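You operate a simulated robot arm through the tools that you are given. There is no shell and no other tool. Be economical: measure what you need, move in short steps, check, and stop when the job is done.

Carry out the task below with a simulated two-armed robot. There is one attempt and no reset: what you move stays moved.

TASK
Load the cores tray on the teal turntable and lock it at BAND.
Fine: the red knob frees the turntable and ends at HELD.

It is judged by the outcome, as a careful person would: the job done as asked, and still so three seconds after it is handed in. It fails if anything else is knocked over, pushed out of place, dropped, spilled or broken.

THE ROBOT
Two 7-joint arms with two-finger parallel grippers on one trunk, on a base that drives. Base frame: it is fixed to the floor where the robot stands at the start and does not move with it; the origin is under the middle of the robot, x ahead of it, y to its left, z up. Readings come in mm, degrees, newtons and seconds.
The left shoulder is at the start at [50, 165, 1030], the right one opposite. With the tool pointing down near the work surface each hand reaches from about 240 to 700 mm from the robot's upright axis, wherever it stands, measured 20 degrees to its own side. Places, roughly: red turntable knob [300, -1000, 500]; teal turntable [700, -1000, 700]; top of the teal turntable [700, -1000, 700]. Payload 3.91 kg a hand.
Tool frame (each hand has its own): the origin (TCP) lies between the finger pads and is the grasp point; the fingertips stand 30 mm ahead of it; z points along the fingers, y is the line along which they close. Largest opening 110 mm; finger width 20, thickness 10; the body of the gripper, 48 by 112 mm, starts 55 mm behind the TCP.
Orientation is that of the tool frame in the base frame, as a unit quaternion [w, x, y, z]. With the fingers straight down and closing along the base's y, the tool's x points along the base's -x, its y along +y and its z along -z.

THE INTERFACE
- The arms move only by the tool apply_moves. It takes "left_commands", "right_commands" or both (then of equal length, played together; a hand with none holds still); each is one flat list of numbers, 6 for each row, row after row: the shift along the tool's x, y, z in units of 25 mm (1.0 is 25 mm), then the turn, a rotation vector about the tool's x, y, z in units of 5 degrees (1.0 is 5 degrees). In form: [dx, dy, dz, rx, ry, rz, dx, dy, dz, rx, ry, rz, ...]. A call has 1 to 12 rows; each row shifts and turns the commanded pose from where the row before left it, along the tool's axes as they then stand. "left_gripper" and "right_gripper" are, for a hand that has rows, the gripper command, from -1 (shut) to 1 (fully open), values between in proportion, set as the call begins (left out, the last holds). A call with a number of a shift or a turn outside -1 to 1 is refused whole. Each row takes 0.2 s and may step no farther than 50 mm and 8.6 degrees from the row before; otherwise, or with a gripper value out of range, the whole call is refused. A pose out of reach is approached as far as the arm can. The call stops where the force on the tool passes 40 N (or 10 N more than at its start, if that is more) or the arm is blocked; 0.2 s more then pass. Each finger travels about 45 mm/s and halts on what it meets, pressing with about 31 N; the grip force reading is that of the motor and also rises with nothing between the fingers. The clock runs only during rows and for 0.2 s after the last one: add rows that do not move to give the fingers time. It gives the time, the measured TCP pose, the force on the tool (base axes), the opening and the grip force at its end, in the units of the frame above (readings bear some noise), with the torque about the TCP (base axes, N m) and any sound that the robot's microphone picked up.
- Cameras (640 x 400 px; columns grow to the right, rows downward): "scene" is now at [109.7, -40.8, 1236]; the picture's right is [-0.39, -0.92, 0.00], its down [-0.41, 0.17, -0.90] and it looks along [0.82, -0.35, -0.45] (base axes); focal length 264 px, centre (320, 200). "left" rides on the left gripper at [72, -17, -103] in its tool frame; the picture's right is [0.23, 0.97, 0.00], its down [-0.76, 0.18, -0.62] and it looks along [-0.61, 0.14, 0.78] (tool axes); focal length 222 px, centre (320, 200). "right" rides on the right gripper at [72, 17, -103] in its tool frame; the picture's right is [-0.23, 0.97, 0.00], its down [-0.76, -0.18, -0.62] and it looks along [-0.61, -0.14, 0.78] (tool axes); focal length 222 px, centre (320, 200).
- get_image(camera): a new picture of that camera. No time passes.
- lift_body(by): slides the trunk up (or, below 0, down) by that many mm; the arms and the scene camera ride with it, the base frame stays. It gives what a move gives, with no picture.
- steer(legs): drives the robot by 1 to 6 legs, each [ahead, left, turn to the left] in mm, mm and degrees, along the robot's own axes; the way and the turn of a leg run together, so that a leg with both is an arc; at most 1500 mm and 180 degrees a leg. The arms and the cameras ride along, it lands a little off, and it stops where it bumps. It gives what a move gives.
- head_to(pan, tilt): turns the head with the scene camera to pan (to the left, within 80 degrees either way) and tilt (down, from -29 to 69), counted from straight ahead of the robot. It gives what a move gives.
- pixel_to_xyz(camera, pixels): for up to 12 pixels [column, row] of the newest picture of that camera ("zoom" is the newest enlarged one), the place [x, y, z] in the base frame of the surface seen there, good to about 2 mm, but the place of the scene camera against the robot may be out by one fixed shift of up to 25 mm in any direction. No time passes.
- close_up(camera, box): a new picture of the part [left, top, right, bottom] of that camera's present view, enlarged. No time passes.
- sign_off(): hands the job in; it is judged then, once.

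Go step by step. Measure first, check grasps and placings, and put right what went wrong. The budget is 80 turns and 58 pictures, counting those below and the enlarged ones. Unless the task says otherwise, let go and move clear before handing in, and close with one line.

The tools are called after "Request:" by a JSON object that holds its "op" and its "data". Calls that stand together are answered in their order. apply_moves: Moves the arms, as the interface text tells. Its arguments: {"type":"object","properties":{"left_commands":{"type":"array"},"left_gripper":{"type":"number"},"right_commands":{"type":"array"},"right_gripper":{"type":"number"}},"required":[]} The other tools are called the same way: lift_body (by) slides the trunk up or down; steer (legs) drives the base; head_to (pan, tilt) turns the head that bears the scene camera; get_image (camera) takes a picture; pixel_to_xyz (camera, pixels) gives the place of the surface under pixels of a picture; close_up (camera, box) takes an enlarged picture of a part of a camera's view; sign_off () hands the job in.

At the start:

```text
time_s: 0.0
left_tool_pos: [479.2, -32.5, 1020.2]
left_orientation: [0.0, 0.0, 1.0, 0.0]
left_force: [0.7, 0.7, -0.8]
left_wrist_torque: [0.0, 0.01, -0.04]
left_width: 109.9
left_finger_force: 0.0
right_tool_pos: [315.7, -481.6, 1014.2]
right_orientation: [0.001, 0.0, 1.0, 0.0]
right_force: [-0.5, 0.0, 0.2]
right_wrist_torque: [0.0, -0.03, -0.08]
right_width: 109.9
right_finger_force: 0.1
trunk travel left (down, up): [-250.0, 253.0]
robot x, y, heading: [-1.0, 0.7, 0.1]
head pan, tilt: [-22.9, 26.5]
```

scene: 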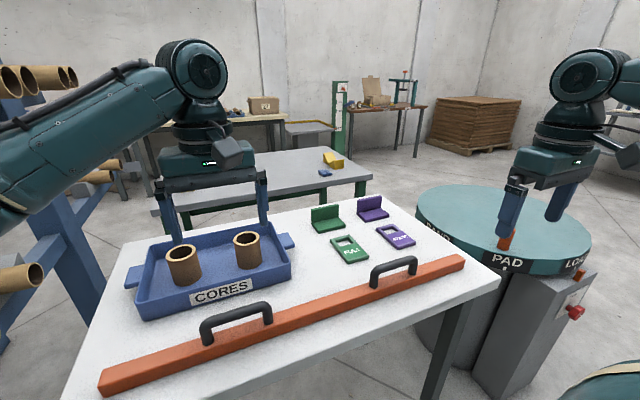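
right: 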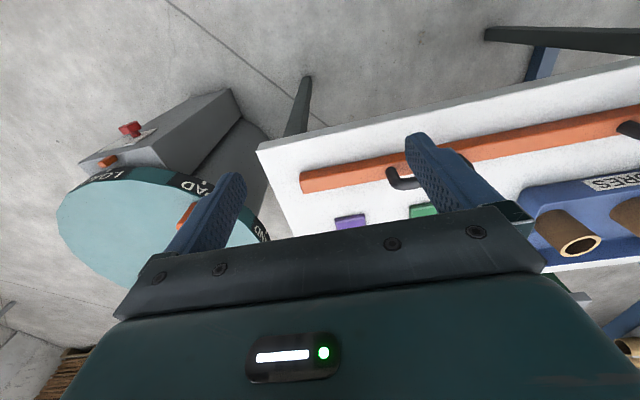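
left: 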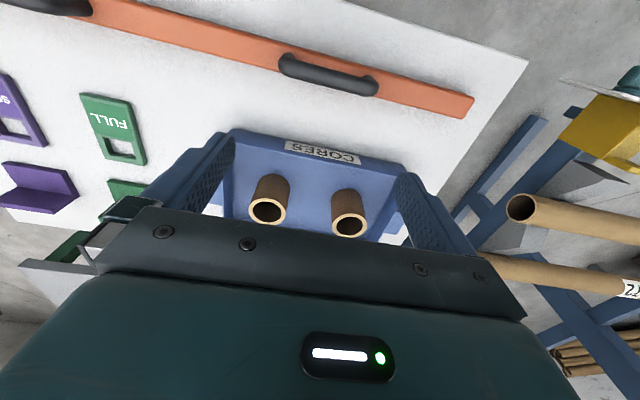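

The tray CORES (215,270) lies on the white table with end lugs, and the turntable with rim labels and red knob (575,312) is to the right. I'll measure and look closer.

Request:
{"op": "pixel_to_xyz", "data": {"camera": "scene", "pixels": [[132, 278], [288, 242], [145, 318], [288, 272], [185, 258], [247, 240], [222, 290], [505, 240], [575, 312], [507, 262], [440, 240], [70, 395]]}}

Request:
{"op": "close_up", "data": {"camera": "scene", "box": [400, 170, 640, 400]}}

Request:
{"op": "close_up", "data": {"camera": "scene", "box": [100, 200, 320, 340]}}

```text
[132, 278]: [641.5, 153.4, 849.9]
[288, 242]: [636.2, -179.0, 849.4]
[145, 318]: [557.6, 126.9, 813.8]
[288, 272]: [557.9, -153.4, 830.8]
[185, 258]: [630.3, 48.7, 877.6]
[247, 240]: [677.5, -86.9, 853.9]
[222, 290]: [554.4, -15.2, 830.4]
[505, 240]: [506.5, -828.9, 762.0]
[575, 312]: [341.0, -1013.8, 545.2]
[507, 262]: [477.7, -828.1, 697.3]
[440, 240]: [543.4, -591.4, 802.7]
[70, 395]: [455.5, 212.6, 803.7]
```

```text
1.74 times, centred on (520, 285) of scene
```

zoom: 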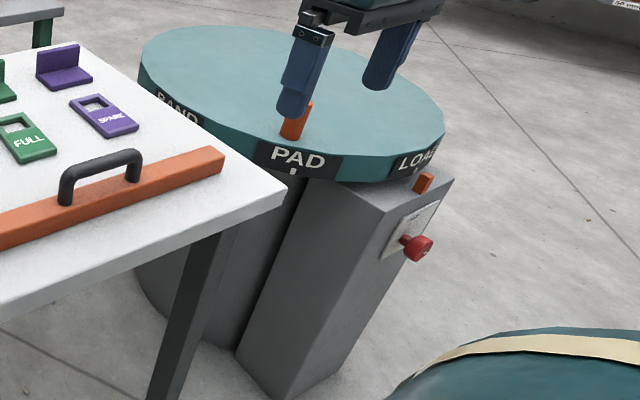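

```text
2.86 times, centred on (210, 270) of scene
```

zoom: 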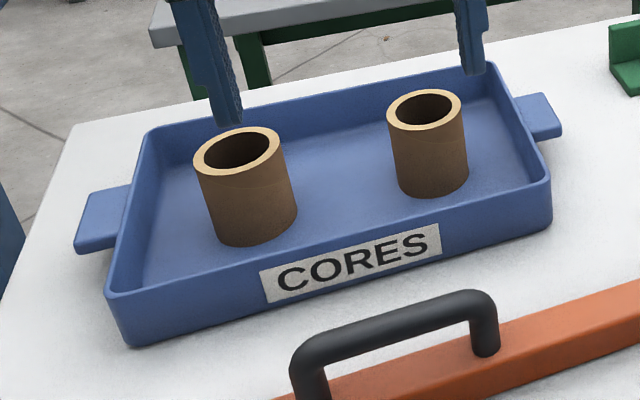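

Tray lugs sit at about (640,153,850) and (636,-179,850). The turntable shows BAND/PAD/LOAD rim labels with a fixed orange pointer near LOAD. I'll look right before driving.

Request:
{"op": "head_to", "data": {"pan": -65, "tilt": 30}}

Request:
{"op": "get_image", "data": {"camera": "scene"}}

```text
time_s: 1.1
left_tool_pos: [479.0, -33.1, 1021.2]
left_orientation: [0.0, -0.001, 1.0, 0.0]
left_force: [0.2, 0.4, 0.8]
left_wrist_torque: [-0.02, -0.04, -0.03]
left_width: 110.0
left_finger_force: 0.1
right_tool_pos: [315.5, -482.4, 1013.1]
right_orientation: [0.0, 0.0, 1.0, -0.001]
right_force: [0.1, 0.7, 0.6]
right_wrist_torque: [0.01, 0.01, 0.03]
right_width: 110.0
right_finger_force: 0.0
trunk travel left (down, up): [-250.0, 253.0]
robot x, y, heading: [-0.6, -4.2, -0.0]
head pan, tilt: [-65.0, 30.0]
```

```text
52 pictures are left
```

scene: 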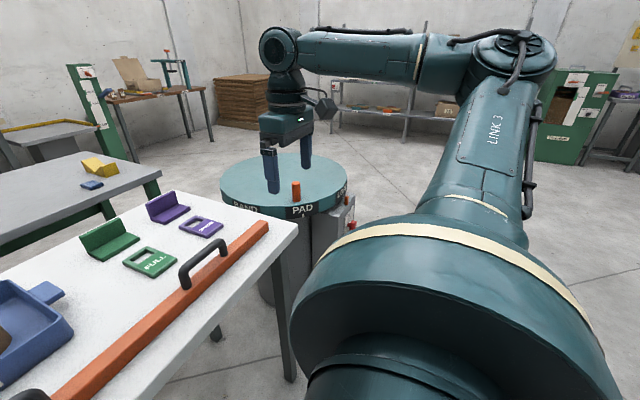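

The floor to the right is clear. I'll drive back a bit and right to stand before the turntable, then look.

Request:
{"op": "steer", "data": {"legs": [[-250, 0, 0], [0, -950, 0]]}}

Request:
{"op": "head_to", "data": {"pan": 0, "tilt": 40}}

Request:
{"op": "get_image", "data": {"camera": "scene"}}

```text
time_s: 11.2
left_tool_pos: [229.5, -986.8, 1020.3]
left_orientation: [0.0, -0.003, 1.0, 0.0]
left_force: [-0.5, 0.4, 0.2]
left_wrist_torque: [0.01, -0.02, -0.02]
left_width: 110.2
left_finger_force: 0.1
right_tool_pos: [67.9, -1436.1, 1012.4]
right_orientation: [0.001, -0.002, 1.0, 0.0]
right_force: [-0.5, -0.1, 0.7]
right_wrist_torque: [-0.01, 0.03, 0.01]
right_width: 110.1
right_finger_force: 0.1
trunk travel left (down, up): [-250.0, 253.0]
robot x, y, heading: [-252.4, -955.6, 0.2]
head pan, tilt: [-65.0, 30.0]
```

```text
time_s: 12.6
left_tool_pos: [228.8, -986.0, 1019.6]
left_orientation: [0.0, -0.003, 1.0, -0.001]
left_force: [0.2, -1.4, -0.1]
left_wrist_torque: [-0.06, 0.03, -0.01]
left_width: 110.0
left_finger_force: 0.1
right_tool_pos: [67.7, -1436.2, 1011.5]
right_orientation: [0.0, -0.001, 1.0, 0.0]
right_force: [0.0, -0.3, -0.2]
right_wrist_torque: [0.0, 0.03, 0.02]
right_width: 110.0
right_finger_force: 0.1
trunk travel left (down, up): [-250.0, 253.0]
robot x, y, heading: [-251.8, -954.3, 0.1]
head pan, tilt: [0.0, 40.0]
```

```text
51 pictures are left
```

scene: 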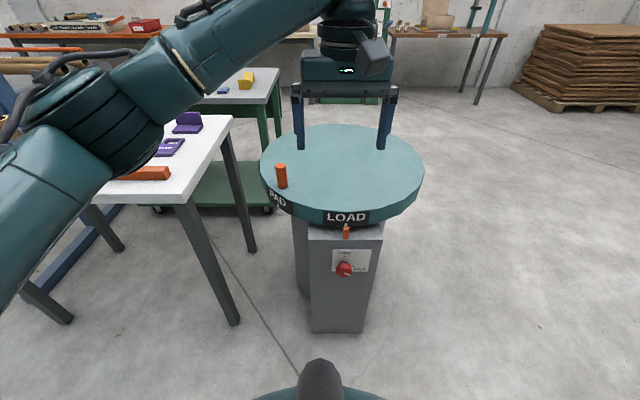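

Request:
{"op": "close_up", "data": {"camera": "scene", "box": [260, 180, 420, 280]}}

Request:
{"op": "close_up", "data": {"camera": "scene", "box": [310, 220, 390, 300]}}

Request:
{"op": "pixel_to_xyz", "data": {"camera": "scene", "pixels": [[281, 168], [283, 186], [264, 160], [422, 168], [342, 127], [345, 216], [346, 231], [344, 269], [360, 255], [320, 290], [215, 220], [170, 175]]}}

```text
4.00 times, centred on (340, 230) of scene
```

zoom: 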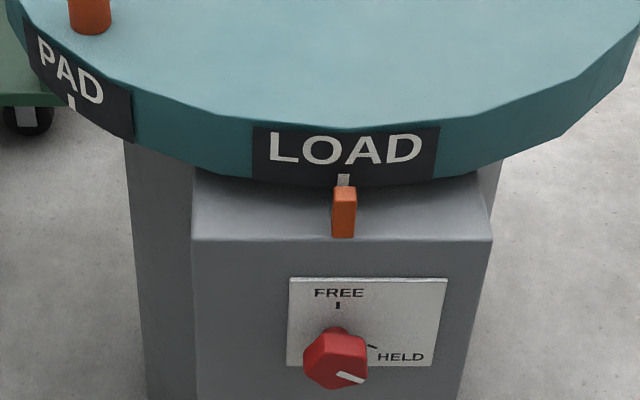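

```text
5.00 times, centred on (350, 260) of scene
```

zoom: 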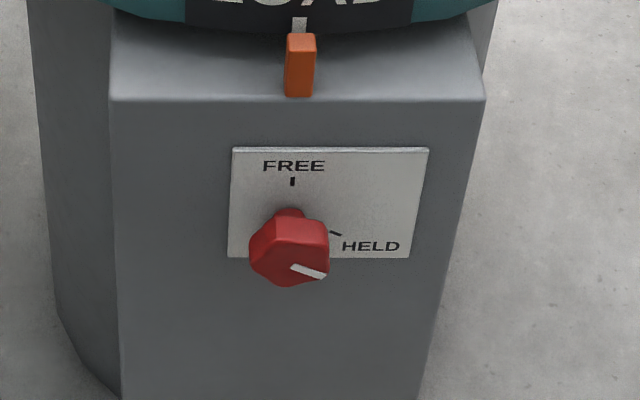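

```text
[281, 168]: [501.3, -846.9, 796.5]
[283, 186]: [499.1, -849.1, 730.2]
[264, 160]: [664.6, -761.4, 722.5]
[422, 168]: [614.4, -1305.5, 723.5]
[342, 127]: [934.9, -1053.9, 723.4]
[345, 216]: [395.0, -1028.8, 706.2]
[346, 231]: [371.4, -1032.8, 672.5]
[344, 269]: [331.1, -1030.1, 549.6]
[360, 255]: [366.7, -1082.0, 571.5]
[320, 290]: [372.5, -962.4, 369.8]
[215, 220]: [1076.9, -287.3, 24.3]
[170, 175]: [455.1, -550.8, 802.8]
```

The plate reads FREE (up) and HELD (right); the knob at (344,269) is at HELD and faces the robot. LOAD is at the pointer. I'll lower the trunk and turn the right hand to point forward.

Request:
{"op": "lift_body", "data": {"by": -240}}

Request:
{"op": "apply_moves", "data": {"right_commands": [0, 0, 0, 0, -1, 0, 0, 0, 0, 0, -1, 0, 0, 0, 0, 0, -1, 0, 0, 0, 0, 0, -1, 0, 0, 0, 0, 0, -1, 0, 0, 0, 0, 0, -1, 0, 0, 0, 0, 0, -1, 0, 0, 0, 0, 0, -1, 0, 0, 0, 0, 0, -1, 0]}}

Request:
{"op": "apply_moves", "data": {"right_commands": [0, 0, 0, 0, -1, 0, 0, 0, 0, 0, -1, 0, 0, 0, 0, 0, -1, 0, 0, 0, 0, 0, -1, 0, 0, 0, 0, 0, -1, 0, 0, 0, 0, 0, -1, 0, 0, 0, 0, 0, -1, 0, 0, 0, 0, 0, -1, 0, 0, 0, 0, 0, -1, 0]}}

```text
time_s: 15.1
left_tool_pos: [229.0, -986.5, 779.9]
left_orientation: [0.0, -0.003, 1.0, 0.0]
left_force: [0.6, 0.0, -0.8]
left_wrist_torque: [0.0, -0.01, -0.01]
left_width: 110.2
left_finger_force: 0.0
right_tool_pos: [66.9, -1437.2, 773.0]
right_orientation: [0.0, -0.003, 1.0, 0.0]
right_force: [1.0, -0.5, 0.4]
right_wrist_torque: [0.0, 0.0, -0.01]
right_width: 109.9
right_finger_force: 0.0
trunk travel left (down, up): [-10.0, 493.0]
robot x, y, heading: [-248.1, -954.9, 0.2]
head pan, tilt: [0.0, 40.0]
```

```text
time_s: 17.1
left_tool_pos: [229.6, -987.3, 781.0]
left_orientation: [0.0, -0.002, 1.0, -0.001]
left_force: [-0.1, -0.8, 0.1]
left_wrist_torque: [-0.05, 0.02, -0.02]
left_width: 109.8
left_finger_force: 0.1
right_tool_pos: [67.8, -1436.5, 773.6]
right_orientation: [0.384, -0.002, 0.923, 0.001]
right_force: [0.6, 0.6, 0.6]
right_wrist_torque: [0.0, 0.0, 0.03]
right_width: 110.1
right_finger_force: 0.0
trunk travel left (down, up): [-10.0, 493.0]
robot x, y, heading: [-251.1, -953.7, 0.3]
head pan, tilt: [0.0, 40.0]
```

```text
time_s: 19.1
left_tool_pos: [228.8, -986.1, 780.6]
left_orientation: [0.0, -0.003, 1.0, 0.0]
left_force: [-0.1, -0.2, -0.1]
left_wrist_torque: [0.01, -0.01, -0.03]
left_width: 110.0
left_finger_force: 0.2
right_tool_pos: [68.3, -1436.6, 774.0]
right_orientation: [0.708, -0.002, 0.706, 0.002]
right_force: [-0.4, 0.5, -0.2]
right_wrist_torque: [-0.01, 0.04, 0.01]
right_width: 110.2
right_finger_force: 0.1
trunk travel left (down, up): [-10.0, 493.0]
robot x, y, heading: [-248.8, -955.7, 0.1]
head pan, tilt: [0.0, 40.0]
```

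The right hand now points forward. I'll bring it down first, then left to stand in front of the knob.

Request:
{"op": "apply_moves", "data": {"right_commands": [1, 0.5, 0.5, 0, 0, 0, 1, 0.5, 0.5, 0, 0, 0, 1, 1, 0.5, 0, 0, 0, 1, 1, 0.5, 0, 0, 0, 1, 1, 0.5, 0, 0, 0, 1, 1, 0.5, 0, 0, 0, 1, 1, 0.5, 0, 0, 0, 1, 1, 0.5, 0, 0, 0, 1, 1, 0, 0, 0, 0, 0, 1, 0, 0, 0, 0, 0, 1, 0, 0, 0, 0, 0, 1, 0, 0, 0, 0]}}

Request:
{"op": "apply_moves", "data": {"right_commands": [0, 1, 0.3, 0, 0, 0, 0, 1, 0.3, 0, 0, 0, 0, 1, 0.3, 0, 0, 0, 0, 1, 0.3, 0, 0, 0]}}

Request:
{"op": "get_image", "data": {"camera": "right"}}

Request:
{"op": "get_image", "data": {"camera": "scene"}}

```text
time_s: 21.7
left_tool_pos: [228.8, -990.7, 781.7]
left_orientation: [-0.001, -0.002, 1.0, 0.006]
left_force: [0.1, 0.1, 0.2]
left_wrist_torque: [-0.03, 0.0, -0.03]
left_width: 109.8
left_finger_force: 0.0
right_tool_pos: [173.0, -1184.4, 547.0]
right_orientation: [0.71, -0.009, 0.703, -0.027]
right_force: [-0.4, 0.2, 0.2]
right_wrist_torque: [0.01, 0.0, 0.01]
right_width: 110.1
right_finger_force: 0.1
trunk travel left (down, up): [-10.0, 493.0]
robot x, y, heading: [-251.1, -956.9, 0.3]
head pan, tilt: [0.0, 40.0]
```

```text
time_s: 22.9
left_tool_pos: [229.1, -985.8, 779.1]
left_orientation: [0.0, -0.002, 1.0, 0.001]
left_force: [-0.4, 0.1, 0.2]
left_wrist_torque: [0.05, 0.03, -0.02]
left_width: 110.0
left_finger_force: 0.0
right_tool_pos: [225.2, -1114.5, 564.7]
right_orientation: [0.727, 0.013, 0.684, -0.056]
right_force: [-0.3, 0.7, -0.2]
right_wrist_torque: [0.01, 0.03, -0.04]
right_width: 109.8
right_finger_force: 0.0
trunk travel left (down, up): [-10.0, 493.0]
robot x, y, heading: [-256.0, -952.1, 0.0]
head pan, tilt: [0.0, 40.0]
stopped in row 4 (right hand): the arm was blocked; the commanded pose is now the measured one
```

```text
48 pictures are left
```

right: 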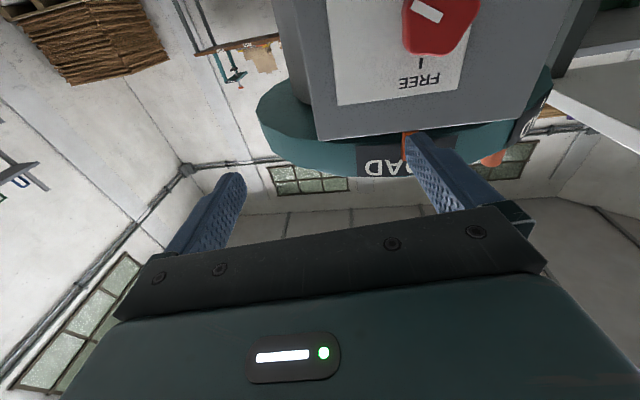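

```text
47 pictures are left
```

scene: 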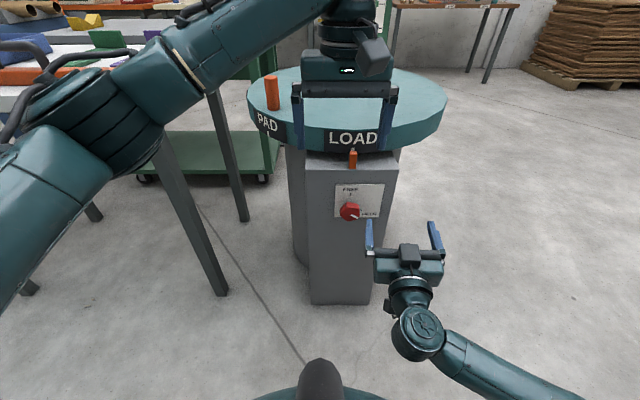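

The arm hit a limit at y≈-1114, so I'll use the base to shift left instead. First I'll measure the knob with the wrist camera.

Request:
{"op": "pixel_to_xyz", "data": {"camera": "right", "pixels": [[428, 12], [430, 45], [408, 20], [470, 10], [420, 62], [340, 100], [460, 85], [440, 50]]}}

Request:
{"op": "pixel_to_xyz", "data": {"camera": "scene", "pixels": [[350, 212], [351, 195], [338, 215], [380, 190], [352, 155], [353, 147], [271, 80], [273, 106]]}}

Request:
{"op": "close_up", "data": {"camera": "right", "box": [320, 0, 560, 150]}}

```text
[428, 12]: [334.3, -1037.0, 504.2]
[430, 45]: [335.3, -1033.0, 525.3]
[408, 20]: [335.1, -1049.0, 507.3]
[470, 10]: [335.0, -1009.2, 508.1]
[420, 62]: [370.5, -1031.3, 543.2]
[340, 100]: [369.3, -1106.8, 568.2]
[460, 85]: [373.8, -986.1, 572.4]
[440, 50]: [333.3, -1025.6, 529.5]
```

```text
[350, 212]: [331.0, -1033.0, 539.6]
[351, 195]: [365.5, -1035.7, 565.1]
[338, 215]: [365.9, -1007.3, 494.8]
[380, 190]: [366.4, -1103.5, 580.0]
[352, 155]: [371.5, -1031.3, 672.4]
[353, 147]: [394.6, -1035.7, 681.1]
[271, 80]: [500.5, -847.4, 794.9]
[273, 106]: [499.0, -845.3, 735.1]
```

```text
2.67 times, centred on (440, 75) of right
```

zoom: 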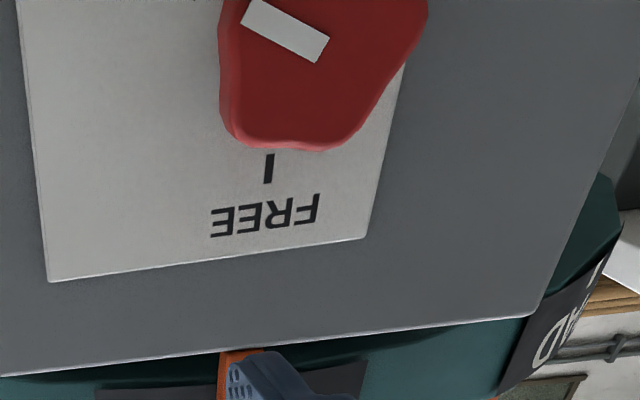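

Wrist-camera frame: plate x≈370, knob face x≈334, y≈-1029, z≈505; the scene camera reads about 20 mm high. I'll straighten the hand, lower it, and shift the base left.

Request:
{"op": "apply_moves", "data": {"right_commands": [0.4, -0.5, 0, -0.4, 0.25, 0.25, 0.4, -0.5, 0, -0.4, 0.25, 0.25, 0.4, -0.2, 0, -0.3, 0.2, 0.2, 0.4, 0, 0, 0, 0, 0, 0.4, 0, 0, 0, 0, 0]}}

Request:
{"op": "steer", "data": {"legs": [[0, 115, 0]]}}

Request:
{"op": "get_image", "data": {"camera": "right"}}

```text
time_s: 24.1
left_tool_pos: [228.3, -985.6, 779.7]
left_orientation: [0.001, -0.002, 1.0, 0.0]
left_force: [0.0, 1.2, 0.5]
left_wrist_torque: [0.01, -0.01, 0.0]
left_width: 110.1
left_finger_force: 0.0
right_tool_pos: [221.7, -1142.1, 518.0]
right_orientation: [0.707, 0.0, 0.708, 0.002]
right_force: [0.6, -0.8, 0.0]
right_wrist_torque: [-0.01, 0.01, 0.0]
right_width: 110.0
right_finger_force: 0.0
trunk travel left (down, up): [-10.0, 493.0]
robot x, y, heading: [-248.9, -957.5, 0.2]
head pan, tilt: [0.0, 40.0]
```

```text
time_s: 25.8
left_tool_pos: [228.8, -872.5, 780.5]
left_orientation: [0.0, -0.002, 1.0, 0.0]
left_force: [-0.8, -0.5, 0.9]
left_wrist_torque: [0.0, -0.02, -0.03]
left_width: 110.0
left_finger_force: 0.1
right_tool_pos: [221.5, -1028.3, 518.1]
right_orientation: [0.707, 0.0, 0.708, 0.003]
right_force: [-0.4, -1.0, 0.4]
right_wrist_torque: [0.0, 0.03, 0.0]
right_width: 109.9
right_finger_force: 0.0
trunk travel left (down, up): [-10.0, 493.0]
robot x, y, heading: [-246.9, -841.1, 0.1]
head pan, tilt: [0.0, 40.0]
```

```text
45 pictures are left
```

right: 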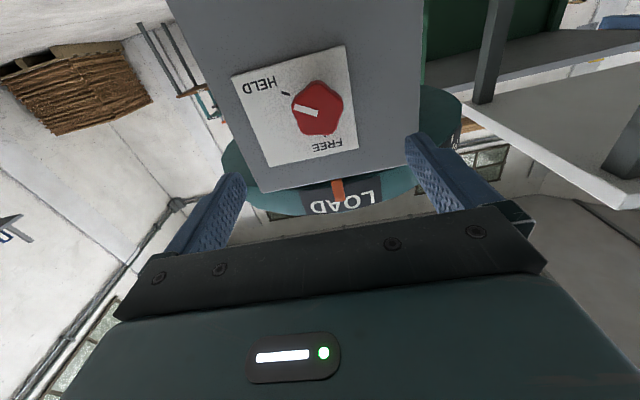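

Request:
{"op": "close_up", "data": {"camera": "right", "box": [240, 50, 400, 150]}}

Request:
{"op": "pixel_to_xyz", "data": {"camera": "right", "pixels": [[320, 108], [296, 108], [342, 104], [320, 84], [318, 130], [309, 111], [325, 135], [287, 94]]}}

```text
4.00 times, centred on (320, 100) of right
```

zoom: 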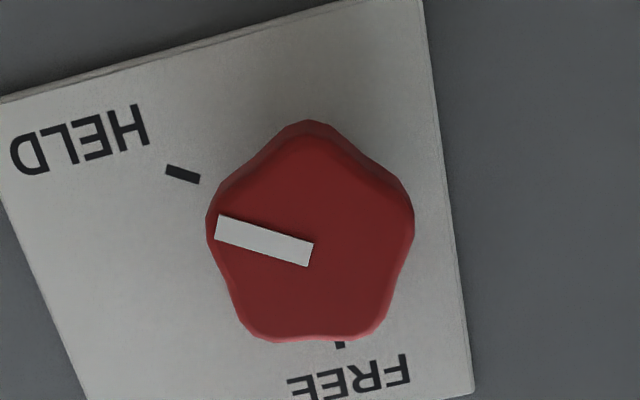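

```text
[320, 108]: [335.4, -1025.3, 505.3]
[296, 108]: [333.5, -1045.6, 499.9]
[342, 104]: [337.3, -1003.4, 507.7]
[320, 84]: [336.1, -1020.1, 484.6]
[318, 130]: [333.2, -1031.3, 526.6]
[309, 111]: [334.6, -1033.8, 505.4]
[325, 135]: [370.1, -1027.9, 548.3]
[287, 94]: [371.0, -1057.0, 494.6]
```

Knob axis is at about (y -1026, z 505); the mark points to HELD at -18°, so FREE is about 108° counter-clockwise. I'll roll +18°, advance and look before gripping.

Request:
{"op": "apply_moves", "data": {"right_commands": [0.5, 0.1, 0, 0, 0, 0, 0, 0, 0, 0, 0, 0.9, 0, 0, 0, 0, 0, 0.9, 0, 0, 0, 0, 0, 0.9, 0, 0, 0, 0, 0, 0.9, 0, 0, 1, 0, 0, 0, 0, 0, 1, 0, 0, 0, 0, 0, 1, 0, 0, 0, 0, 0, 1, 0, 0, 0, 0, 0, 0.4, 0, 0, 0, 0, 0, 0, 0, 0, 0]}}

Request:
{"op": "get_image", "data": {"camera": "right"}}

```text
time_s: 28.1
left_tool_pos: [228.8, -871.7, 779.7]
left_orientation: [0.0, -0.001, 1.0, 0.0]
left_force: [0.4, -0.4, 0.1]
left_wrist_torque: [0.0, -0.01, -0.02]
left_width: 110.1
left_finger_force: 0.0
right_tool_pos: [330.1, -1024.2, 504.7]
right_orientation: [0.697, 0.111, 0.699, 0.113]
right_force: [0.2, 0.3, -0.2]
right_wrist_torque: [0.01, -0.01, 0.03]
right_width: 110.0
right_finger_force: 0.1
trunk travel left (down, up): [-10.0, 493.0]
robot x, y, heading: [-246.3, -843.3, -0.2]
head pan, tilt: [0.0, 40.0]
```

```text
43 pictures are left
```

right: 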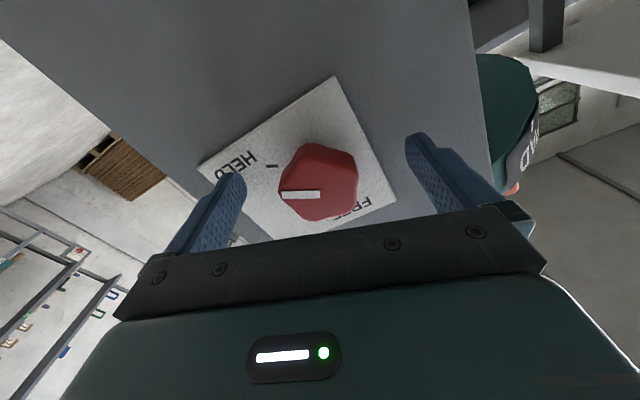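

The knob sits between the fingers. I'll close on it.

Request:
{"op": "apply_moves", "data": {"right_commands": [0, 0, 0, 0, 0, 0, 0, 0, 0, 0, 0, 0, 0, 0, 0, 0, 0, 0, 0, 0, 0, 0, 0, 0, 0, 0, 0, 0, 0, 0, 0, 0, 0, 0, 0, 0], "right_gripper": -1}}

Request:
{"op": "apply_moves", "data": {"right_commands": [0, 0, 0, 0, 0, -1, 0, 0, 0, 0, 0, -1, 0, 0, 0, 0, 0, -1, 0, 0, 0, 0, 0, -1, 0, 0, 0, 0, 0, -1, 0, 0, 0, 0, 0, -1]}}

Request:
{"op": "get_image", "data": {"camera": "right"}}

```text
time_s: 29.6
left_tool_pos: [229.5, -872.0, 780.3]
left_orientation: [0.0, -0.001, 1.0, 0.0]
left_force: [0.3, -0.1, 0.2]
left_wrist_torque: [0.02, -0.02, -0.04]
left_width: 110.1
left_finger_force: 0.0
right_tool_pos: [330.8, -1025.8, 503.9]
right_orientation: [0.697, 0.112, 0.699, 0.113]
right_force: [-0.6, -6.8, -1.6]
right_wrist_torque: [0.04, 0.15, -0.17]
right_width: 46.5
right_finger_force: 44.7
trunk travel left (down, up): [-10.0, 493.0]
robot x, y, heading: [-250.7, -838.9, -0.1]
head pan, tilt: [0.0, 40.0]
```

```text
time_s: 30.9
left_tool_pos: [229.4, -873.1, 779.8]
left_orientation: [0.0, -0.002, 1.0, 0.001]
left_force: [0.3, -0.1, 0.3]
left_wrist_torque: [-0.02, 0.0, -0.01]
left_width: 110.2
left_finger_force: 0.0
right_tool_pos: [330.7, -1028.4, 505.3]
right_orientation: [0.703, -0.071, 0.704, -0.077]
right_force: [-5.6, -29.9, -3.9]
right_wrist_torque: [0.19, -0.7, 0.64]
right_width: 46.2
right_finger_force: 44.6
trunk travel left (down, up): [-10.0, 493.0]
robot x, y, heading: [-251.1, -839.2, 0.1]
head pan, tilt: [0.0, 40.0]
```

```text
42 pictures are left
```

right: 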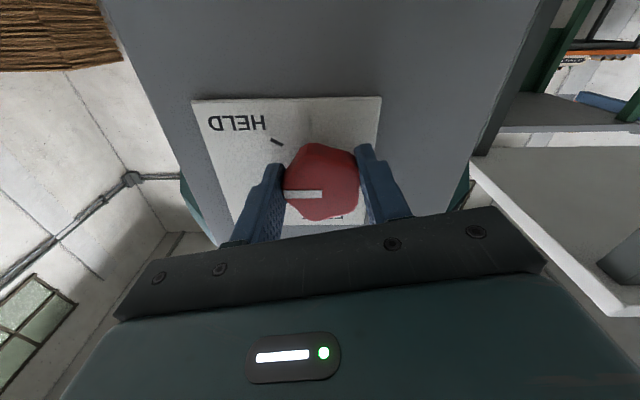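

The knob follows the grip (mark rotated with the fingers). Side load of -30 N in y shows a few mm off centre; I'll relieve it and continue.

Request:
{"op": "apply_moves", "data": {"right_commands": [0, -0.14, 0, 0, 0, 0, 0, 0, 0, 0, 0, -1, 0, 0, 0, 0, 0, -1, 0, 0, 0, 0, 0, -1, 0, 0, 0, 0, 0, -1, 0, 0, 0, 0, 0, -1]}}

```text
time_s: 32.4
left_tool_pos: [229.6, -872.1, 781.6]
left_orientation: [0.0, -0.001, 1.0, 0.001]
left_force: [-0.3, -0.3, -0.4]
left_wrist_torque: [0.01, -0.02, -0.01]
left_width: 109.9
left_finger_force: 0.1
right_tool_pos: [331.7, -1031.1, 505.1]
right_orientation: [0.67, -0.222, 0.671, -0.226]
right_force: [-1.6, -27.4, 0.6]
right_wrist_torque: [0.16, -0.01, 0.62]
right_width: 46.4
right_finger_force: 44.9
trunk travel left (down, up): [-10.0, 493.0]
robot x, y, heading: [-252.7, -839.4, 0.1]
head pan, tilt: [0.0, 40.0]
```

Request:
{"op": "apply_moves", "data": {"right_commands": [0.08, -0.1, 0, 0, 0, -1, 0, 0, 0, 0, 0, -1, 0, 0, 0, 0, 0, -1, 0, 0, 0, 0, 0, -1, 0, 0, 0, 0, 0, -1, 0, 0, 0, 0, 0, -1]}}

Request:
{"op": "get_image", "data": {"camera": "right"}}

```text
time_s: 33.8
left_tool_pos: [229.5, -873.6, 780.0]
left_orientation: [0.0, -0.001, 1.0, 0.0]
left_force: [-0.4, -0.4, 0.0]
left_wrist_torque: [0.0, -0.01, 0.0]
left_width: 110.2
left_finger_force: 0.1
right_tool_pos: [330.9, -1033.0, 508.0]
right_orientation: [0.591, -0.388, 0.589, -0.391]
right_force: [-6.8, -22.4, 11.8]
right_wrist_torque: [0.1, -0.04, 0.82]
right_width: 46.2
right_finger_force: 44.7
trunk travel left (down, up): [-10.0, 493.0]
robot x, y, heading: [-246.4, -845.3, 0.4]
head pan, tilt: [0.0, 40.0]
```

```text
41 pictures are left
```

right: 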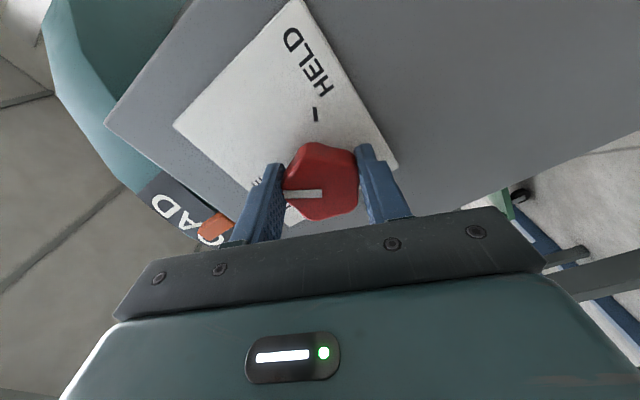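

Request:
{"op": "apply_moves", "data": {"right_commands": [0.06, -0.07, 0, 0, 0, -1, 0, 0, 0, 0, 0, -1, 0, 0, 0, 0, 0, -1, 0, 0, 0, 0, 0, -1, 0, 0, 0, 0, 0, -0.7, 0, 0, 0, 0, 0, 0]}}

Request:
{"op": "close_up", "data": {"camera": "right", "box": [200, 80, 420, 240]}}

Request:
{"op": "close_up", "data": {"camera": "scene", "box": [280, 130, 440, 250]}}

```text
time_s: 35.1
left_tool_pos: [227.5, -871.3, 781.9]
left_orientation: [0.001, -0.002, 1.0, 0.0]
left_force: [0.7, -0.2, 0.2]
left_wrist_torque: [0.02, -0.02, -0.01]
left_width: 110.0
left_finger_force: 0.1
right_tool_pos: [332.0, -1033.1, 511.4]
right_orientation: [-0.501, 0.501, -0.497, 0.502]
right_force: [4.1, -5.0, 20.6]
right_wrist_torque: [0.04, 0.32, -0.87]
right_width: 46.1
right_finger_force: 44.8
trunk travel left (down, up): [-10.0, 493.0]
robot x, y, heading: [-250.1, -841.0, 0.6]
head pan, tilt: [0.0, 40.0]
```

```text
2.50 times, centred on (310, 160) of right
```

zoom: 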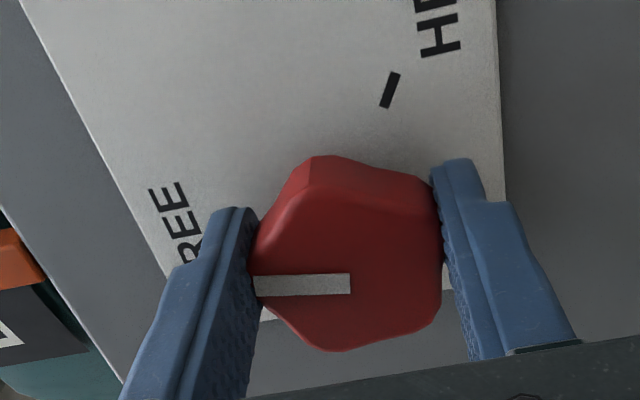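

```text
3.33 times, centred on (360, 190) of scene
```

zoom: 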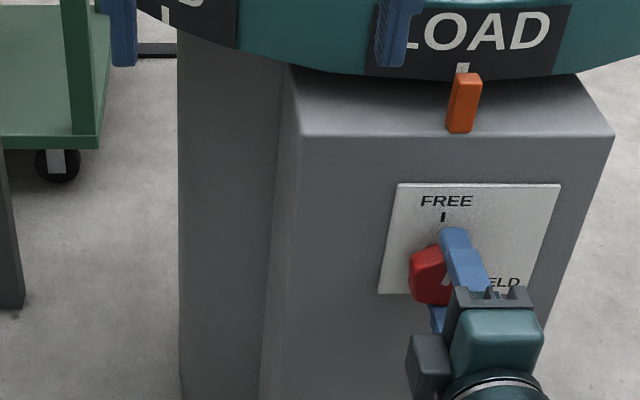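

The mark now appears to point at FREE. I'll release, back off and check.

Request:
{"op": "apply_moves", "data": {"right_commands": [0, 0, 0, 0, 0, 0, 0, 0, 0, 0, 0, 0, 0, 0, 0, 0, 0, 0, 0, 0, -1, 0, 0, 0, 0, 0, -1, 0, 0, 0, 0, 0, -1, 0, 0, 0], "right_gripper": 0.2}}

Request:
{"op": "close_up", "data": {"camera": "right", "box": [160, 20, 480, 220]}}

```text
time_s: 36.5
left_tool_pos: [229.3, -872.0, 779.8]
left_orientation: [0.0, -0.002, 1.0, 0.0]
left_force: [0.3, -0.4, 1.1]
left_wrist_torque: [-0.02, 0.0, 0.0]
left_width: 109.7
left_finger_force: 0.0
right_tool_pos: [256.2, -1034.3, 506.1]
right_orientation: [-0.5, 0.503, -0.498, 0.5]
right_force: [0.7, 0.3, 0.3]
right_wrist_torque: [-0.02, -0.03, -0.02]
right_width: 65.9
right_finger_force: 0.1
trunk travel left (down, up): [-10.0, 493.0]
robot x, y, heading: [-247.8, -840.2, 0.0]
head pan, tilt: [0.0, 40.0]
```

```text
2.00 times, centred on (320, 120) of right
```

zoom: 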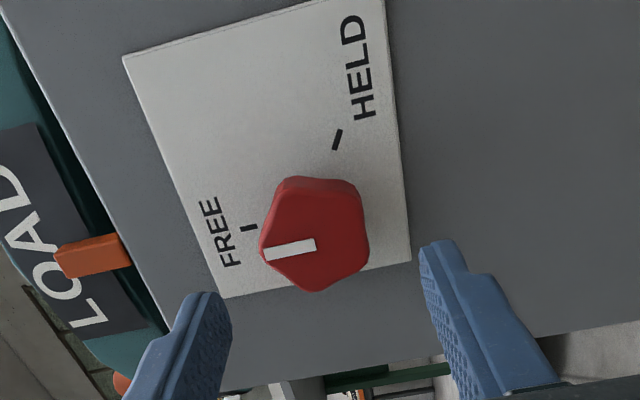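

Request:
{"op": "pixel_to_xyz", "data": {"camera": "zoom", "pixels": [[268, 254], [313, 245], [242, 228], [256, 227], [341, 131], [333, 149]]}}

```text
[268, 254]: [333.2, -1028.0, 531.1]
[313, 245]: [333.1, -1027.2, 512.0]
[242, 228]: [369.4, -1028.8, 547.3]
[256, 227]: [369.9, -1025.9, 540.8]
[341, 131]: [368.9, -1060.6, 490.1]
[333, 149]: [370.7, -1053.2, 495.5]
```

FREE confirmed (mark vertical at y≈-1027). Now I'll pull the right hand back and aside, and raise the trunk.

Request:
{"op": "apply_moves", "data": {"right_commands": [0, 0, -1, 0, 0, 0, 0, 0, -1, 0, 0, 0, 0, 0, -1, 0, 0, 0, 0.5, 0, -1, 0, 0, 0, 1, 0, -1, 0, 0, 0, 1, 0, 0, 0, 0, 0, 1, 0, 0, 0, 0, 0, 1, 0, 0, 0, 0, 0, 1, 0, 0, 0, 0, 0, 1, 0, 0, 0, 0, 0, 1, 0, 0, 0, 0, 0], "right_gripper": 1}}

Request:
{"op": "lift_body", "data": {"by": 240}}

Request:
{"op": "apply_moves", "data": {"right_commands": [0, 0, 0, -1, 0, 0, 0, 0, 0, -1, 0, 0, 0, 0, 0, -1, 0, 0, 0, 0, 0, -1, 0, 0, 0, 0, 0, -1, 0, 0, 0, 0, 0, -1, 0, 0, 0, 0, 0, -1, 0, 0, 0, 0, 0, -1, 0, 0, 0, 0, 0, -1, 0, 0]}}

Request:
{"op": "apply_moves", "data": {"right_commands": [0, 0, 0, -1, 0, 0, 0, 0, 0, -1, 0, 0, 0, 0, 0, -1, 0, 0, 0, 0, 0, -1, 0, 0, 0, 0, 0, -1, 0, 0, 0, 0, 0, -1, 0, 0, 0, 0, 0, -1, 0, 0, 0, 0, 0, -1, 0, 0, 0, 0, 0, -1, 0, 0]}}

Request:
{"op": "get_image", "data": {"camera": "scene"}}

```text
time_s: 39.0
left_tool_pos: [228.6, -872.2, 779.5]
left_orientation: [0.0, -0.002, 1.0, 0.0]
left_force: [-0.6, 0.4, -0.9]
left_wrist_torque: [0.01, 0.04, -0.04]
left_width: 109.9
left_finger_force: 0.1
right_tool_pos: [133.1, -1220.6, 508.3]
right_orientation: [-0.499, 0.501, -0.498, 0.501]
right_force: [-0.9, -0.1, 0.0]
right_wrist_torque: [0.0, 0.03, 0.01]
right_width: 110.0
right_finger_force: 0.1
trunk travel left (down, up): [-10.0, 493.0]
robot x, y, heading: [-249.0, -842.0, 0.1]
head pan, tilt: [0.0, 40.0]
```

```text
time_s: 41.5
left_tool_pos: [230.0, -872.3, 1020.8]
left_orientation: [0.0, -0.001, 1.0, 0.0]
left_force: [0.8, 0.3, -0.1]
left_wrist_torque: [-0.03, -0.03, 0.01]
left_width: 110.0
left_finger_force: 0.1
right_tool_pos: [131.9, -1221.7, 746.3]
right_orientation: [-0.499, 0.503, -0.499, 0.5]
right_force: [-0.1, 0.4, 0.1]
right_wrist_torque: [0.0, 0.01, 0.02]
right_width: 110.1
right_finger_force: 0.0
trunk travel left (down, up): [-250.0, 253.0]
robot x, y, heading: [-250.7, -839.6, 0.1]
head pan, tilt: [0.0, 40.0]
```

```text
time_s: 43.5
left_tool_pos: [228.7, -871.8, 1019.9]
left_orientation: [-0.001, -0.001, 1.0, -0.001]
left_force: [0.0, 0.4, -0.1]
left_wrist_torque: [-0.01, 0.01, 0.01]
left_width: 110.1
left_finger_force: 0.1
right_tool_pos: [131.4, -1220.9, 747.9]
right_orientation: [-0.269, 0.656, -0.651, 0.27]
right_force: [-0.3, 0.6, -0.1]
right_wrist_torque: [0.0, 0.02, -0.02]
right_width: 110.1
right_finger_force: 0.1
trunk travel left (down, up): [-250.0, 253.0]
robot x, y, heading: [-243.5, -840.6, -0.1]
head pan, tilt: [0.0, 40.0]
```

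```text
time_s: 45.5
left_tool_pos: [229.6, -872.1, 1020.2]
left_orientation: [0.0, -0.002, 1.0, -0.001]
left_force: [-0.4, 0.0, 0.8]
left_wrist_torque: [-0.03, 0.01, 0.02]
left_width: 110.0
left_finger_force: 0.0
right_tool_pos: [119.9, -1268.2, 731.8]
right_orientation: [0.003, 0.708, -0.706, 0.002]
right_force: [-0.5, -0.5, 0.6]
right_wrist_torque: [-0.01, 0.01, -0.02]
right_width: 109.9
right_finger_force: 0.1
right hand out of reach, approached as far as the arm can: row 4, 5, 6, 7
trunk travel left (down, up): [-250.0, 253.0]
robot x, y, heading: [-250.6, -841.4, 0.0]
head pan, tilt: [0.0, 40.0]
```

```text
37 pictures are left
```

scene: 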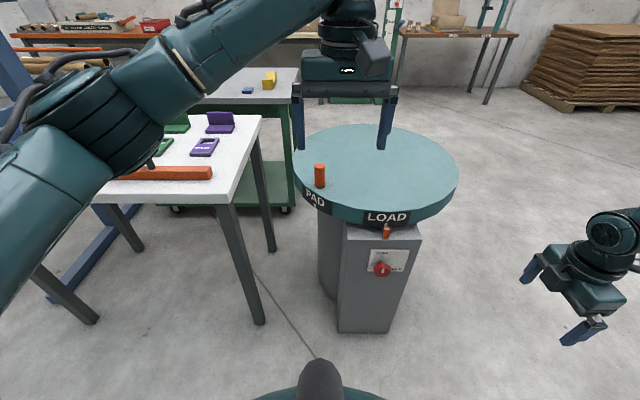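

Both hands are clear. I'll check the base's front extent, then drive right and forward so the left hand can reach the peg.

Request:
{"op": "pixel_to_xyz", "data": {"camera": "scene", "pixels": [[320, 365], [320, 380], [270, 393], [370, 393], [320, 396], [365, 300]]}}

Request:
{"op": "steer", "data": {"legs": [[0, -260, 0], [170, 0, 0]]}}

Request:
{"op": "get_image", "data": {"camera": "scene"}}

Request:
{"op": "get_image", "data": {"camera": "left"}}

```text
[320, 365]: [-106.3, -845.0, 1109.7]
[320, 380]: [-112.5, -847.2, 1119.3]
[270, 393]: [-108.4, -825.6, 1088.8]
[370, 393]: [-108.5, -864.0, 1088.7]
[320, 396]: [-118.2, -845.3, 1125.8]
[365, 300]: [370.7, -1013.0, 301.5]
```

```text
time_s: 49.4
left_tool_pos: [400.0, -1133.3, 1019.8]
left_orientation: [0.001, -0.001, 1.0, 0.0]
left_force: [-0.3, 0.0, 0.3]
left_wrist_torque: [0.01, 0.02, 0.0]
left_width: 110.3
left_finger_force: 0.0
right_tool_pos: [288.6, -1528.1, 731.3]
right_orientation: [0.003, 0.708, -0.707, 0.002]
right_force: [1.1, -0.7, -0.5]
right_wrist_torque: [0.0, 0.03, -0.02]
right_width: 110.1
right_finger_force: 0.1
trunk travel left (down, up): [-250.0, 253.0]
robot x, y, heading: [-77.3, -1100.8, -0.0]
head pan, tilt: [0.0, 40.0]
```

```text
36 pictures are left
```

scene: 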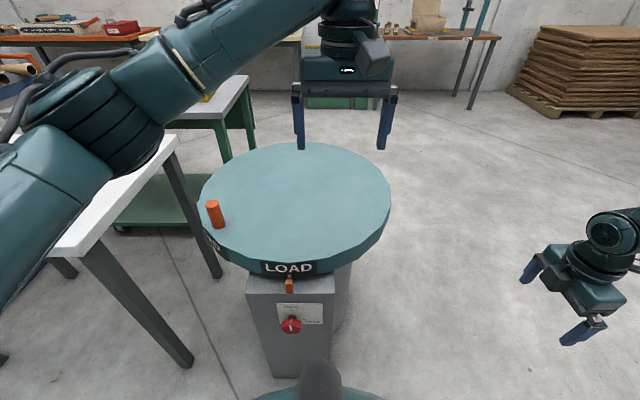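

```text
35 pictures are left
```

left: 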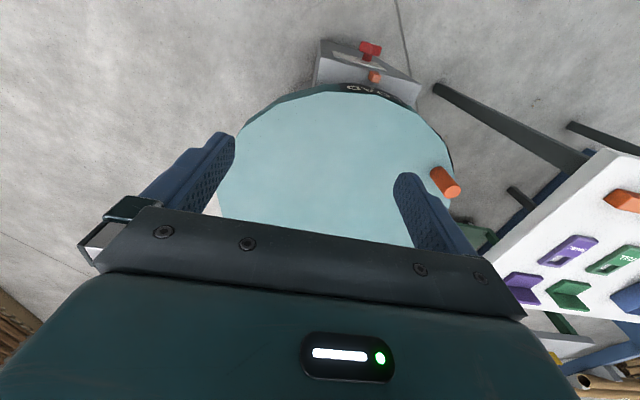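

Request:
{"op": "pixel_to_xyz", "data": {"camera": "left", "pixels": [[453, 192], [436, 171], [448, 180], [362, 92], [240, 130], [445, 140], [300, 150], [218, 205], [350, 87], [374, 76], [410, 240], [400, 110]]}}

Request:
{"op": "pixel_to_xyz", "data": {"camera": "scene", "pixels": [[212, 204], [217, 224], [290, 258], [290, 280], [200, 200], [390, 195], [300, 144], [290, 268]]}}

```text
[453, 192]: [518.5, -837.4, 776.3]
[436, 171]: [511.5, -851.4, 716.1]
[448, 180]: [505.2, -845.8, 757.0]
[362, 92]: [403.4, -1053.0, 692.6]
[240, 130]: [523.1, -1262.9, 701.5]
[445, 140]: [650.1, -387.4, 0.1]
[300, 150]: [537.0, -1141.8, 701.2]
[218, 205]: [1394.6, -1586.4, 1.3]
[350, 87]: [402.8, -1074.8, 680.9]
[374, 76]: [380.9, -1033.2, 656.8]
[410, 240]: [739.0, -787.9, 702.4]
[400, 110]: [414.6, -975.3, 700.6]
```

```text
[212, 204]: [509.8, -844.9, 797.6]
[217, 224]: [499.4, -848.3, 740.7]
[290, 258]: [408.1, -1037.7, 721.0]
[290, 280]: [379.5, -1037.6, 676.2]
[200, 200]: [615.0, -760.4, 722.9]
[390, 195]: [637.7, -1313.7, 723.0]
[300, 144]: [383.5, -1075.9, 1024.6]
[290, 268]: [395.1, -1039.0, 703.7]
```

Peg top is at about (517,-840,776), table top z≈702. I'll bring the left hand over it.

Request:
{"op": "apply_moves", "data": {"left_commands": [-0.387, 0.97, 0, 0, 0, 0, -0.387, 0.97, 0, 0, 0, 0, -0.387, 0.97, 0, 0, 0, 0, -0.387, 0.97, 0, 0, 0, 0, -0.387, 0.97, 0, 0, 0, 0, -0.387, 0.97, 0, 0, 0, 0, -0.387, 0.97, 0, 0, 0, 0, -0.387, 0.97, 0, 0, 0, 0, -0.387, 0.97, 0, 0, 0, 0, -0.387, 0.97, 0, 0, 0, 0, -0.387, 0.97, 0, 0, 0, 0, -0.387, 0.97, 0, 0, 0, 0]}}

Request:
{"op": "apply_moves", "data": {"left_commands": [0, 0, 1, 0, 0, 0, 0, 0, 1, 0, 0, 0, 0, 0, 1, 0, 0, 0, 0, 0, 1, 0, 0, 0, 0, 0, 1, 0, 0, 0, 0, 0, 1, 0, 0, 0, 0, 0, 1, 0, 0, 0]}}

Request:
{"op": "get_image", "data": {"camera": "left"}}

```text
time_s: 52.0
left_tool_pos: [514.9, -841.8, 1021.3]
left_orientation: [0.0, -0.001, 1.0, 0.0]
left_force: [0.4, 0.5, -0.2]
left_wrist_torque: [0.05, -0.05, -0.04]
left_width: 109.9
left_finger_force: 0.0
right_tool_pos: [288.3, -1528.1, 732.2]
right_orientation: [0.003, 0.708, -0.706, 0.001]
right_force: [0.4, 0.3, -0.2]
right_wrist_torque: [0.03, 0.01, -0.02]
right_width: 110.2
right_finger_force: 0.1
trunk travel left (down, up): [-250.0, 253.0]
robot x, y, heading: [-80.0, -1104.5, 0.0]
head pan, tilt: [0.0, 40.0]
```

```text
time_s: 53.6
left_tool_pos: [514.8, -841.2, 843.7]
left_orientation: [0.0, -0.001, 1.0, -0.001]
left_force: [0.1, -0.4, -0.6]
left_wrist_torque: [-0.02, 0.0, 0.0]
left_width: 110.1
left_finger_force: 0.1
right_tool_pos: [289.3, -1527.8, 732.3]
right_orientation: [0.003, 0.708, -0.706, 0.002]
right_force: [-0.4, 0.1, -0.5]
right_wrist_torque: [0.01, -0.01, -0.01]
right_width: 110.2
right_finger_force: 0.1
trunk travel left (down, up): [-250.0, 253.0]
robot x, y, heading: [-77.5, -1100.6, -0.1]
head pan, tilt: [0.0, 40.0]
```

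```text
34 pictures are left
```

left: 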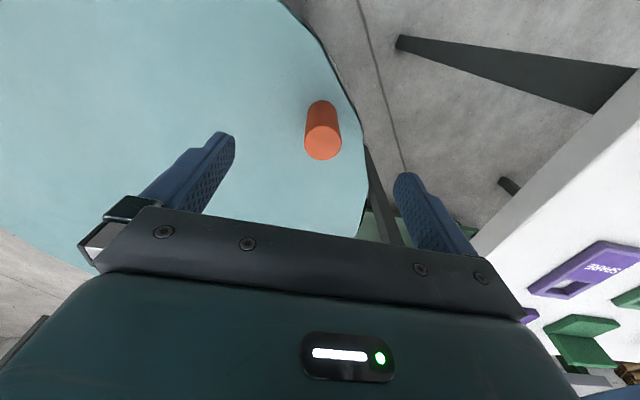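

Request:
{"op": "pixel_to_xyz", "data": {"camera": "left", "pixels": [[322, 145], [308, 146], [338, 146], [323, 132], [323, 157], [318, 104]]}}

```text
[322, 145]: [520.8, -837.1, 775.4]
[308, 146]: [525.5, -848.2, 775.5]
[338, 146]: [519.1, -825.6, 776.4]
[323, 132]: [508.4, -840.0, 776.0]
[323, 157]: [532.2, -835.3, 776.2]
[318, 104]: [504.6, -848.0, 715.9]
```

Peg centre (521,-837), Ø≈24. Align, descend to z≈744 and close.

Request:
{"op": "apply_moves", "data": {"left_commands": [-0.25, 0.18, 0, 0, 0, 0, 0, 0, 1, 0, 0, 0, 0, 0, 1, 0, 0, 0, 0, 0, 1, 0, 0, 0, 0, 0, 0.95, 0, 0, 0, 0, 0, 0, 0, 0, 0]}}

Request:
{"op": "apply_moves", "data": {"left_commands": [0, 0, 0, 0, 0, 0, 0, 0, 0, 0, 0, 0, 0, 0, 0, 0, 0, 0, 0, 0, 0, 0, 0, 0, 0, 0, 0, 0, 0, 0, 0, 0, 0, 0, 0, 0], "left_gripper": -1}}

```text
time_s: 55.0
left_tool_pos: [520.7, -837.0, 745.6]
left_orientation: [0.0, -0.001, 1.0, 0.0]
left_force: [0.4, -0.4, 0.0]
left_wrist_torque: [0.0, 0.01, 0.0]
left_width: 110.2
left_finger_force: 0.0
right_tool_pos: [288.4, -1528.4, 731.2]
right_orientation: [0.003, 0.709, -0.706, 0.002]
right_force: [0.5, 0.5, 0.0]
right_wrist_torque: [0.04, 0.01, 0.0]
right_width: 110.0
right_finger_force: 0.0
trunk travel left (down, up): [-250.0, 253.0]
robot x, y, heading: [-76.8, -1102.0, 0.1]
head pan, tilt: [0.0, 40.0]
```

```text
time_s: 56.4
left_tool_pos: [520.8, -838.1, 746.1]
left_orientation: [0.0, -0.002, 1.0, -0.001]
left_force: [-0.5, -1.2, -0.6]
left_wrist_torque: [-0.17, 0.01, -0.04]
left_width: 31.9
left_finger_force: 45.2
right_tool_pos: [288.4, -1528.0, 730.3]
right_orientation: [0.002, 0.707, -0.707, 0.002]
right_force: [0.7, 0.2, 0.0]
right_wrist_torque: [-0.02, 0.01, 0.03]
right_width: 109.9
right_finger_force: 0.1
trunk travel left (down, up): [-250.0, 253.0]
robot x, y, heading: [-80.5, -1096.9, 0.1]
head pan, tilt: [0.0, 40.0]
```

Peg is gripped. I'll turn the table counter-clockwise 20° in small steps and check the forces.

Request:
{"op": "apply_moves", "data": {"left_commands": [0.656, -0.576, 0, 0, 0, 0, 0.604, -0.624, 0, 0, 0, 0, 0.548, -0.676, 0, 0, 0, 0, 0.484, -0.72, 0, 0, 0, 0, 0, 0, 0, 0, 0, 0]}}

Request:
{"op": "get_image", "data": {"camera": "scene"}}

```text
time_s: 57.6
left_tool_pos: [463.6, -902.9, 746.8]
left_orientation: [-0.001, 0.001, 1.0, 0.0]
left_force: [7.1, -7.1, -4.3]
left_wrist_torque: [0.62, -0.1, -0.5]
left_width: 30.5
left_finger_force: 45.0
right_tool_pos: [289.0, -1529.0, 730.8]
right_orientation: [0.003, 0.708, -0.707, 0.001]
right_force: [-0.3, 0.2, 0.0]
right_wrist_torque: [0.02, -0.01, 0.0]
right_width: 110.0
right_finger_force: 0.1
trunk travel left (down, up): [-250.0, 253.0]
robot x, y, heading: [-82.5, -1099.6, 0.1]
head pan, tilt: [0.0, 40.0]
```

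```text
33 pictures are left
```

scene: 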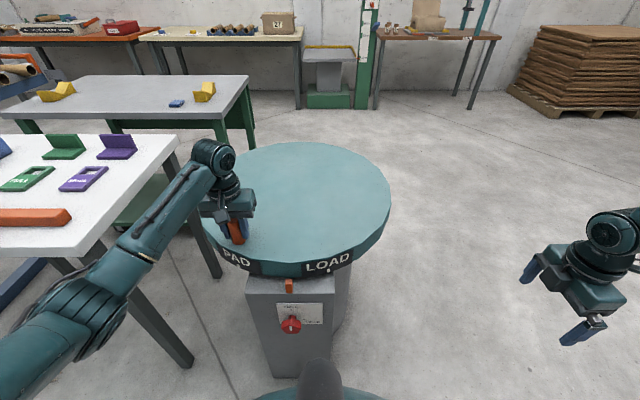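

The table turns freely with low force. Continue another 50°.

Request:
{"op": "apply_moves", "data": {"left_commands": [0.38, -0.736, 0, 0, 0, 0, 0.352, -0.792, 0, 0, 0, 0, 0.284, -0.82, 0, 0, 0, 0, 0.208, -0.84, 0, 0, 0, 0, 0.136, -0.852, 0, 0, 0, 0, 0.06, -0.864, 0, 0, 0, 0, -0.016, -0.864, 0, 0, 0, 0, -0.088, -0.864, 0, 0, 0, 0, -0.164, -0.848, 0, 0, 0, 0, -0.24, -0.832, 0, 0, 0, 0, 0, 0, 0, 0, 0, 0]}}

Request:
{"op": "get_image", "data": {"camera": "scene"}}

```text
time_s: 60.0
left_tool_pos: [443.8, -1109.9, 746.8]
left_orientation: [0.002, 0.001, 1.0, 0.0]
left_force: [4.8, -0.4, -11.2]
left_wrist_torque: [0.04, -0.71, -0.7]
left_width: 30.2
left_finger_force: 45.1
right_tool_pos: [289.9, -1528.2, 731.3]
right_orientation: [0.002, 0.708, -0.707, 0.002]
right_force: [0.2, -2.0, 0.2]
right_wrist_torque: [0.0, 0.05, 0.01]
right_width: 110.1
right_finger_force: 0.1
trunk travel left (down, up): [-250.0, 253.0]
robot x, y, heading: [-80.3, -1098.6, -0.0]
head pan, tilt: [0.0, 40.0]
```

```text
32 pictures are left
```

scene: 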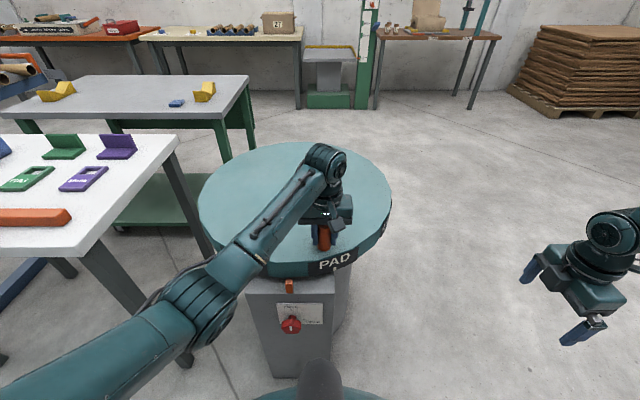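

Request:
{"op": "get_image", "data": {"camera": "left"}}

Request:
{"op": "close_up", "data": {"camera": "scene", "box": [180, 180, 400, 320]}}

```text
31 pictures are left
```

left: 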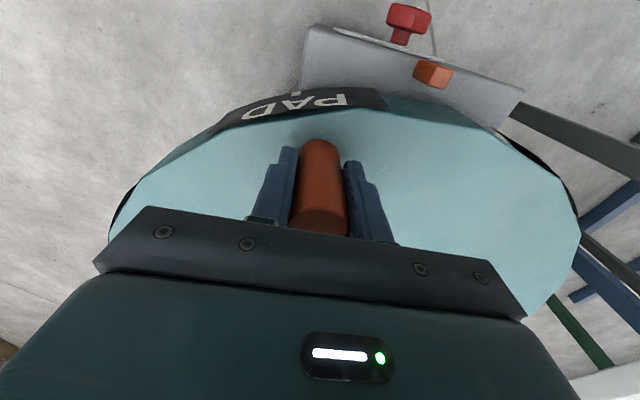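

```text
2.86 times, centred on (290, 250) of scene
```

zoom: 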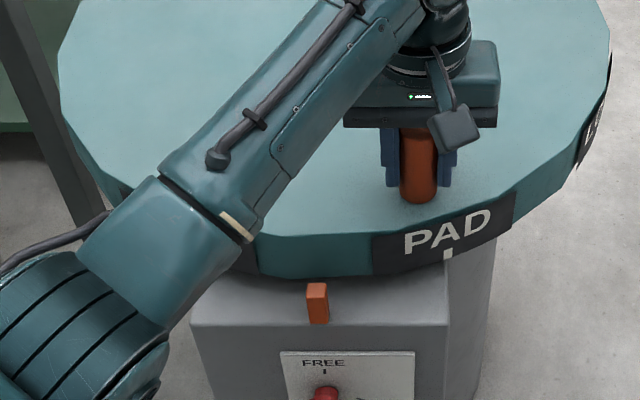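

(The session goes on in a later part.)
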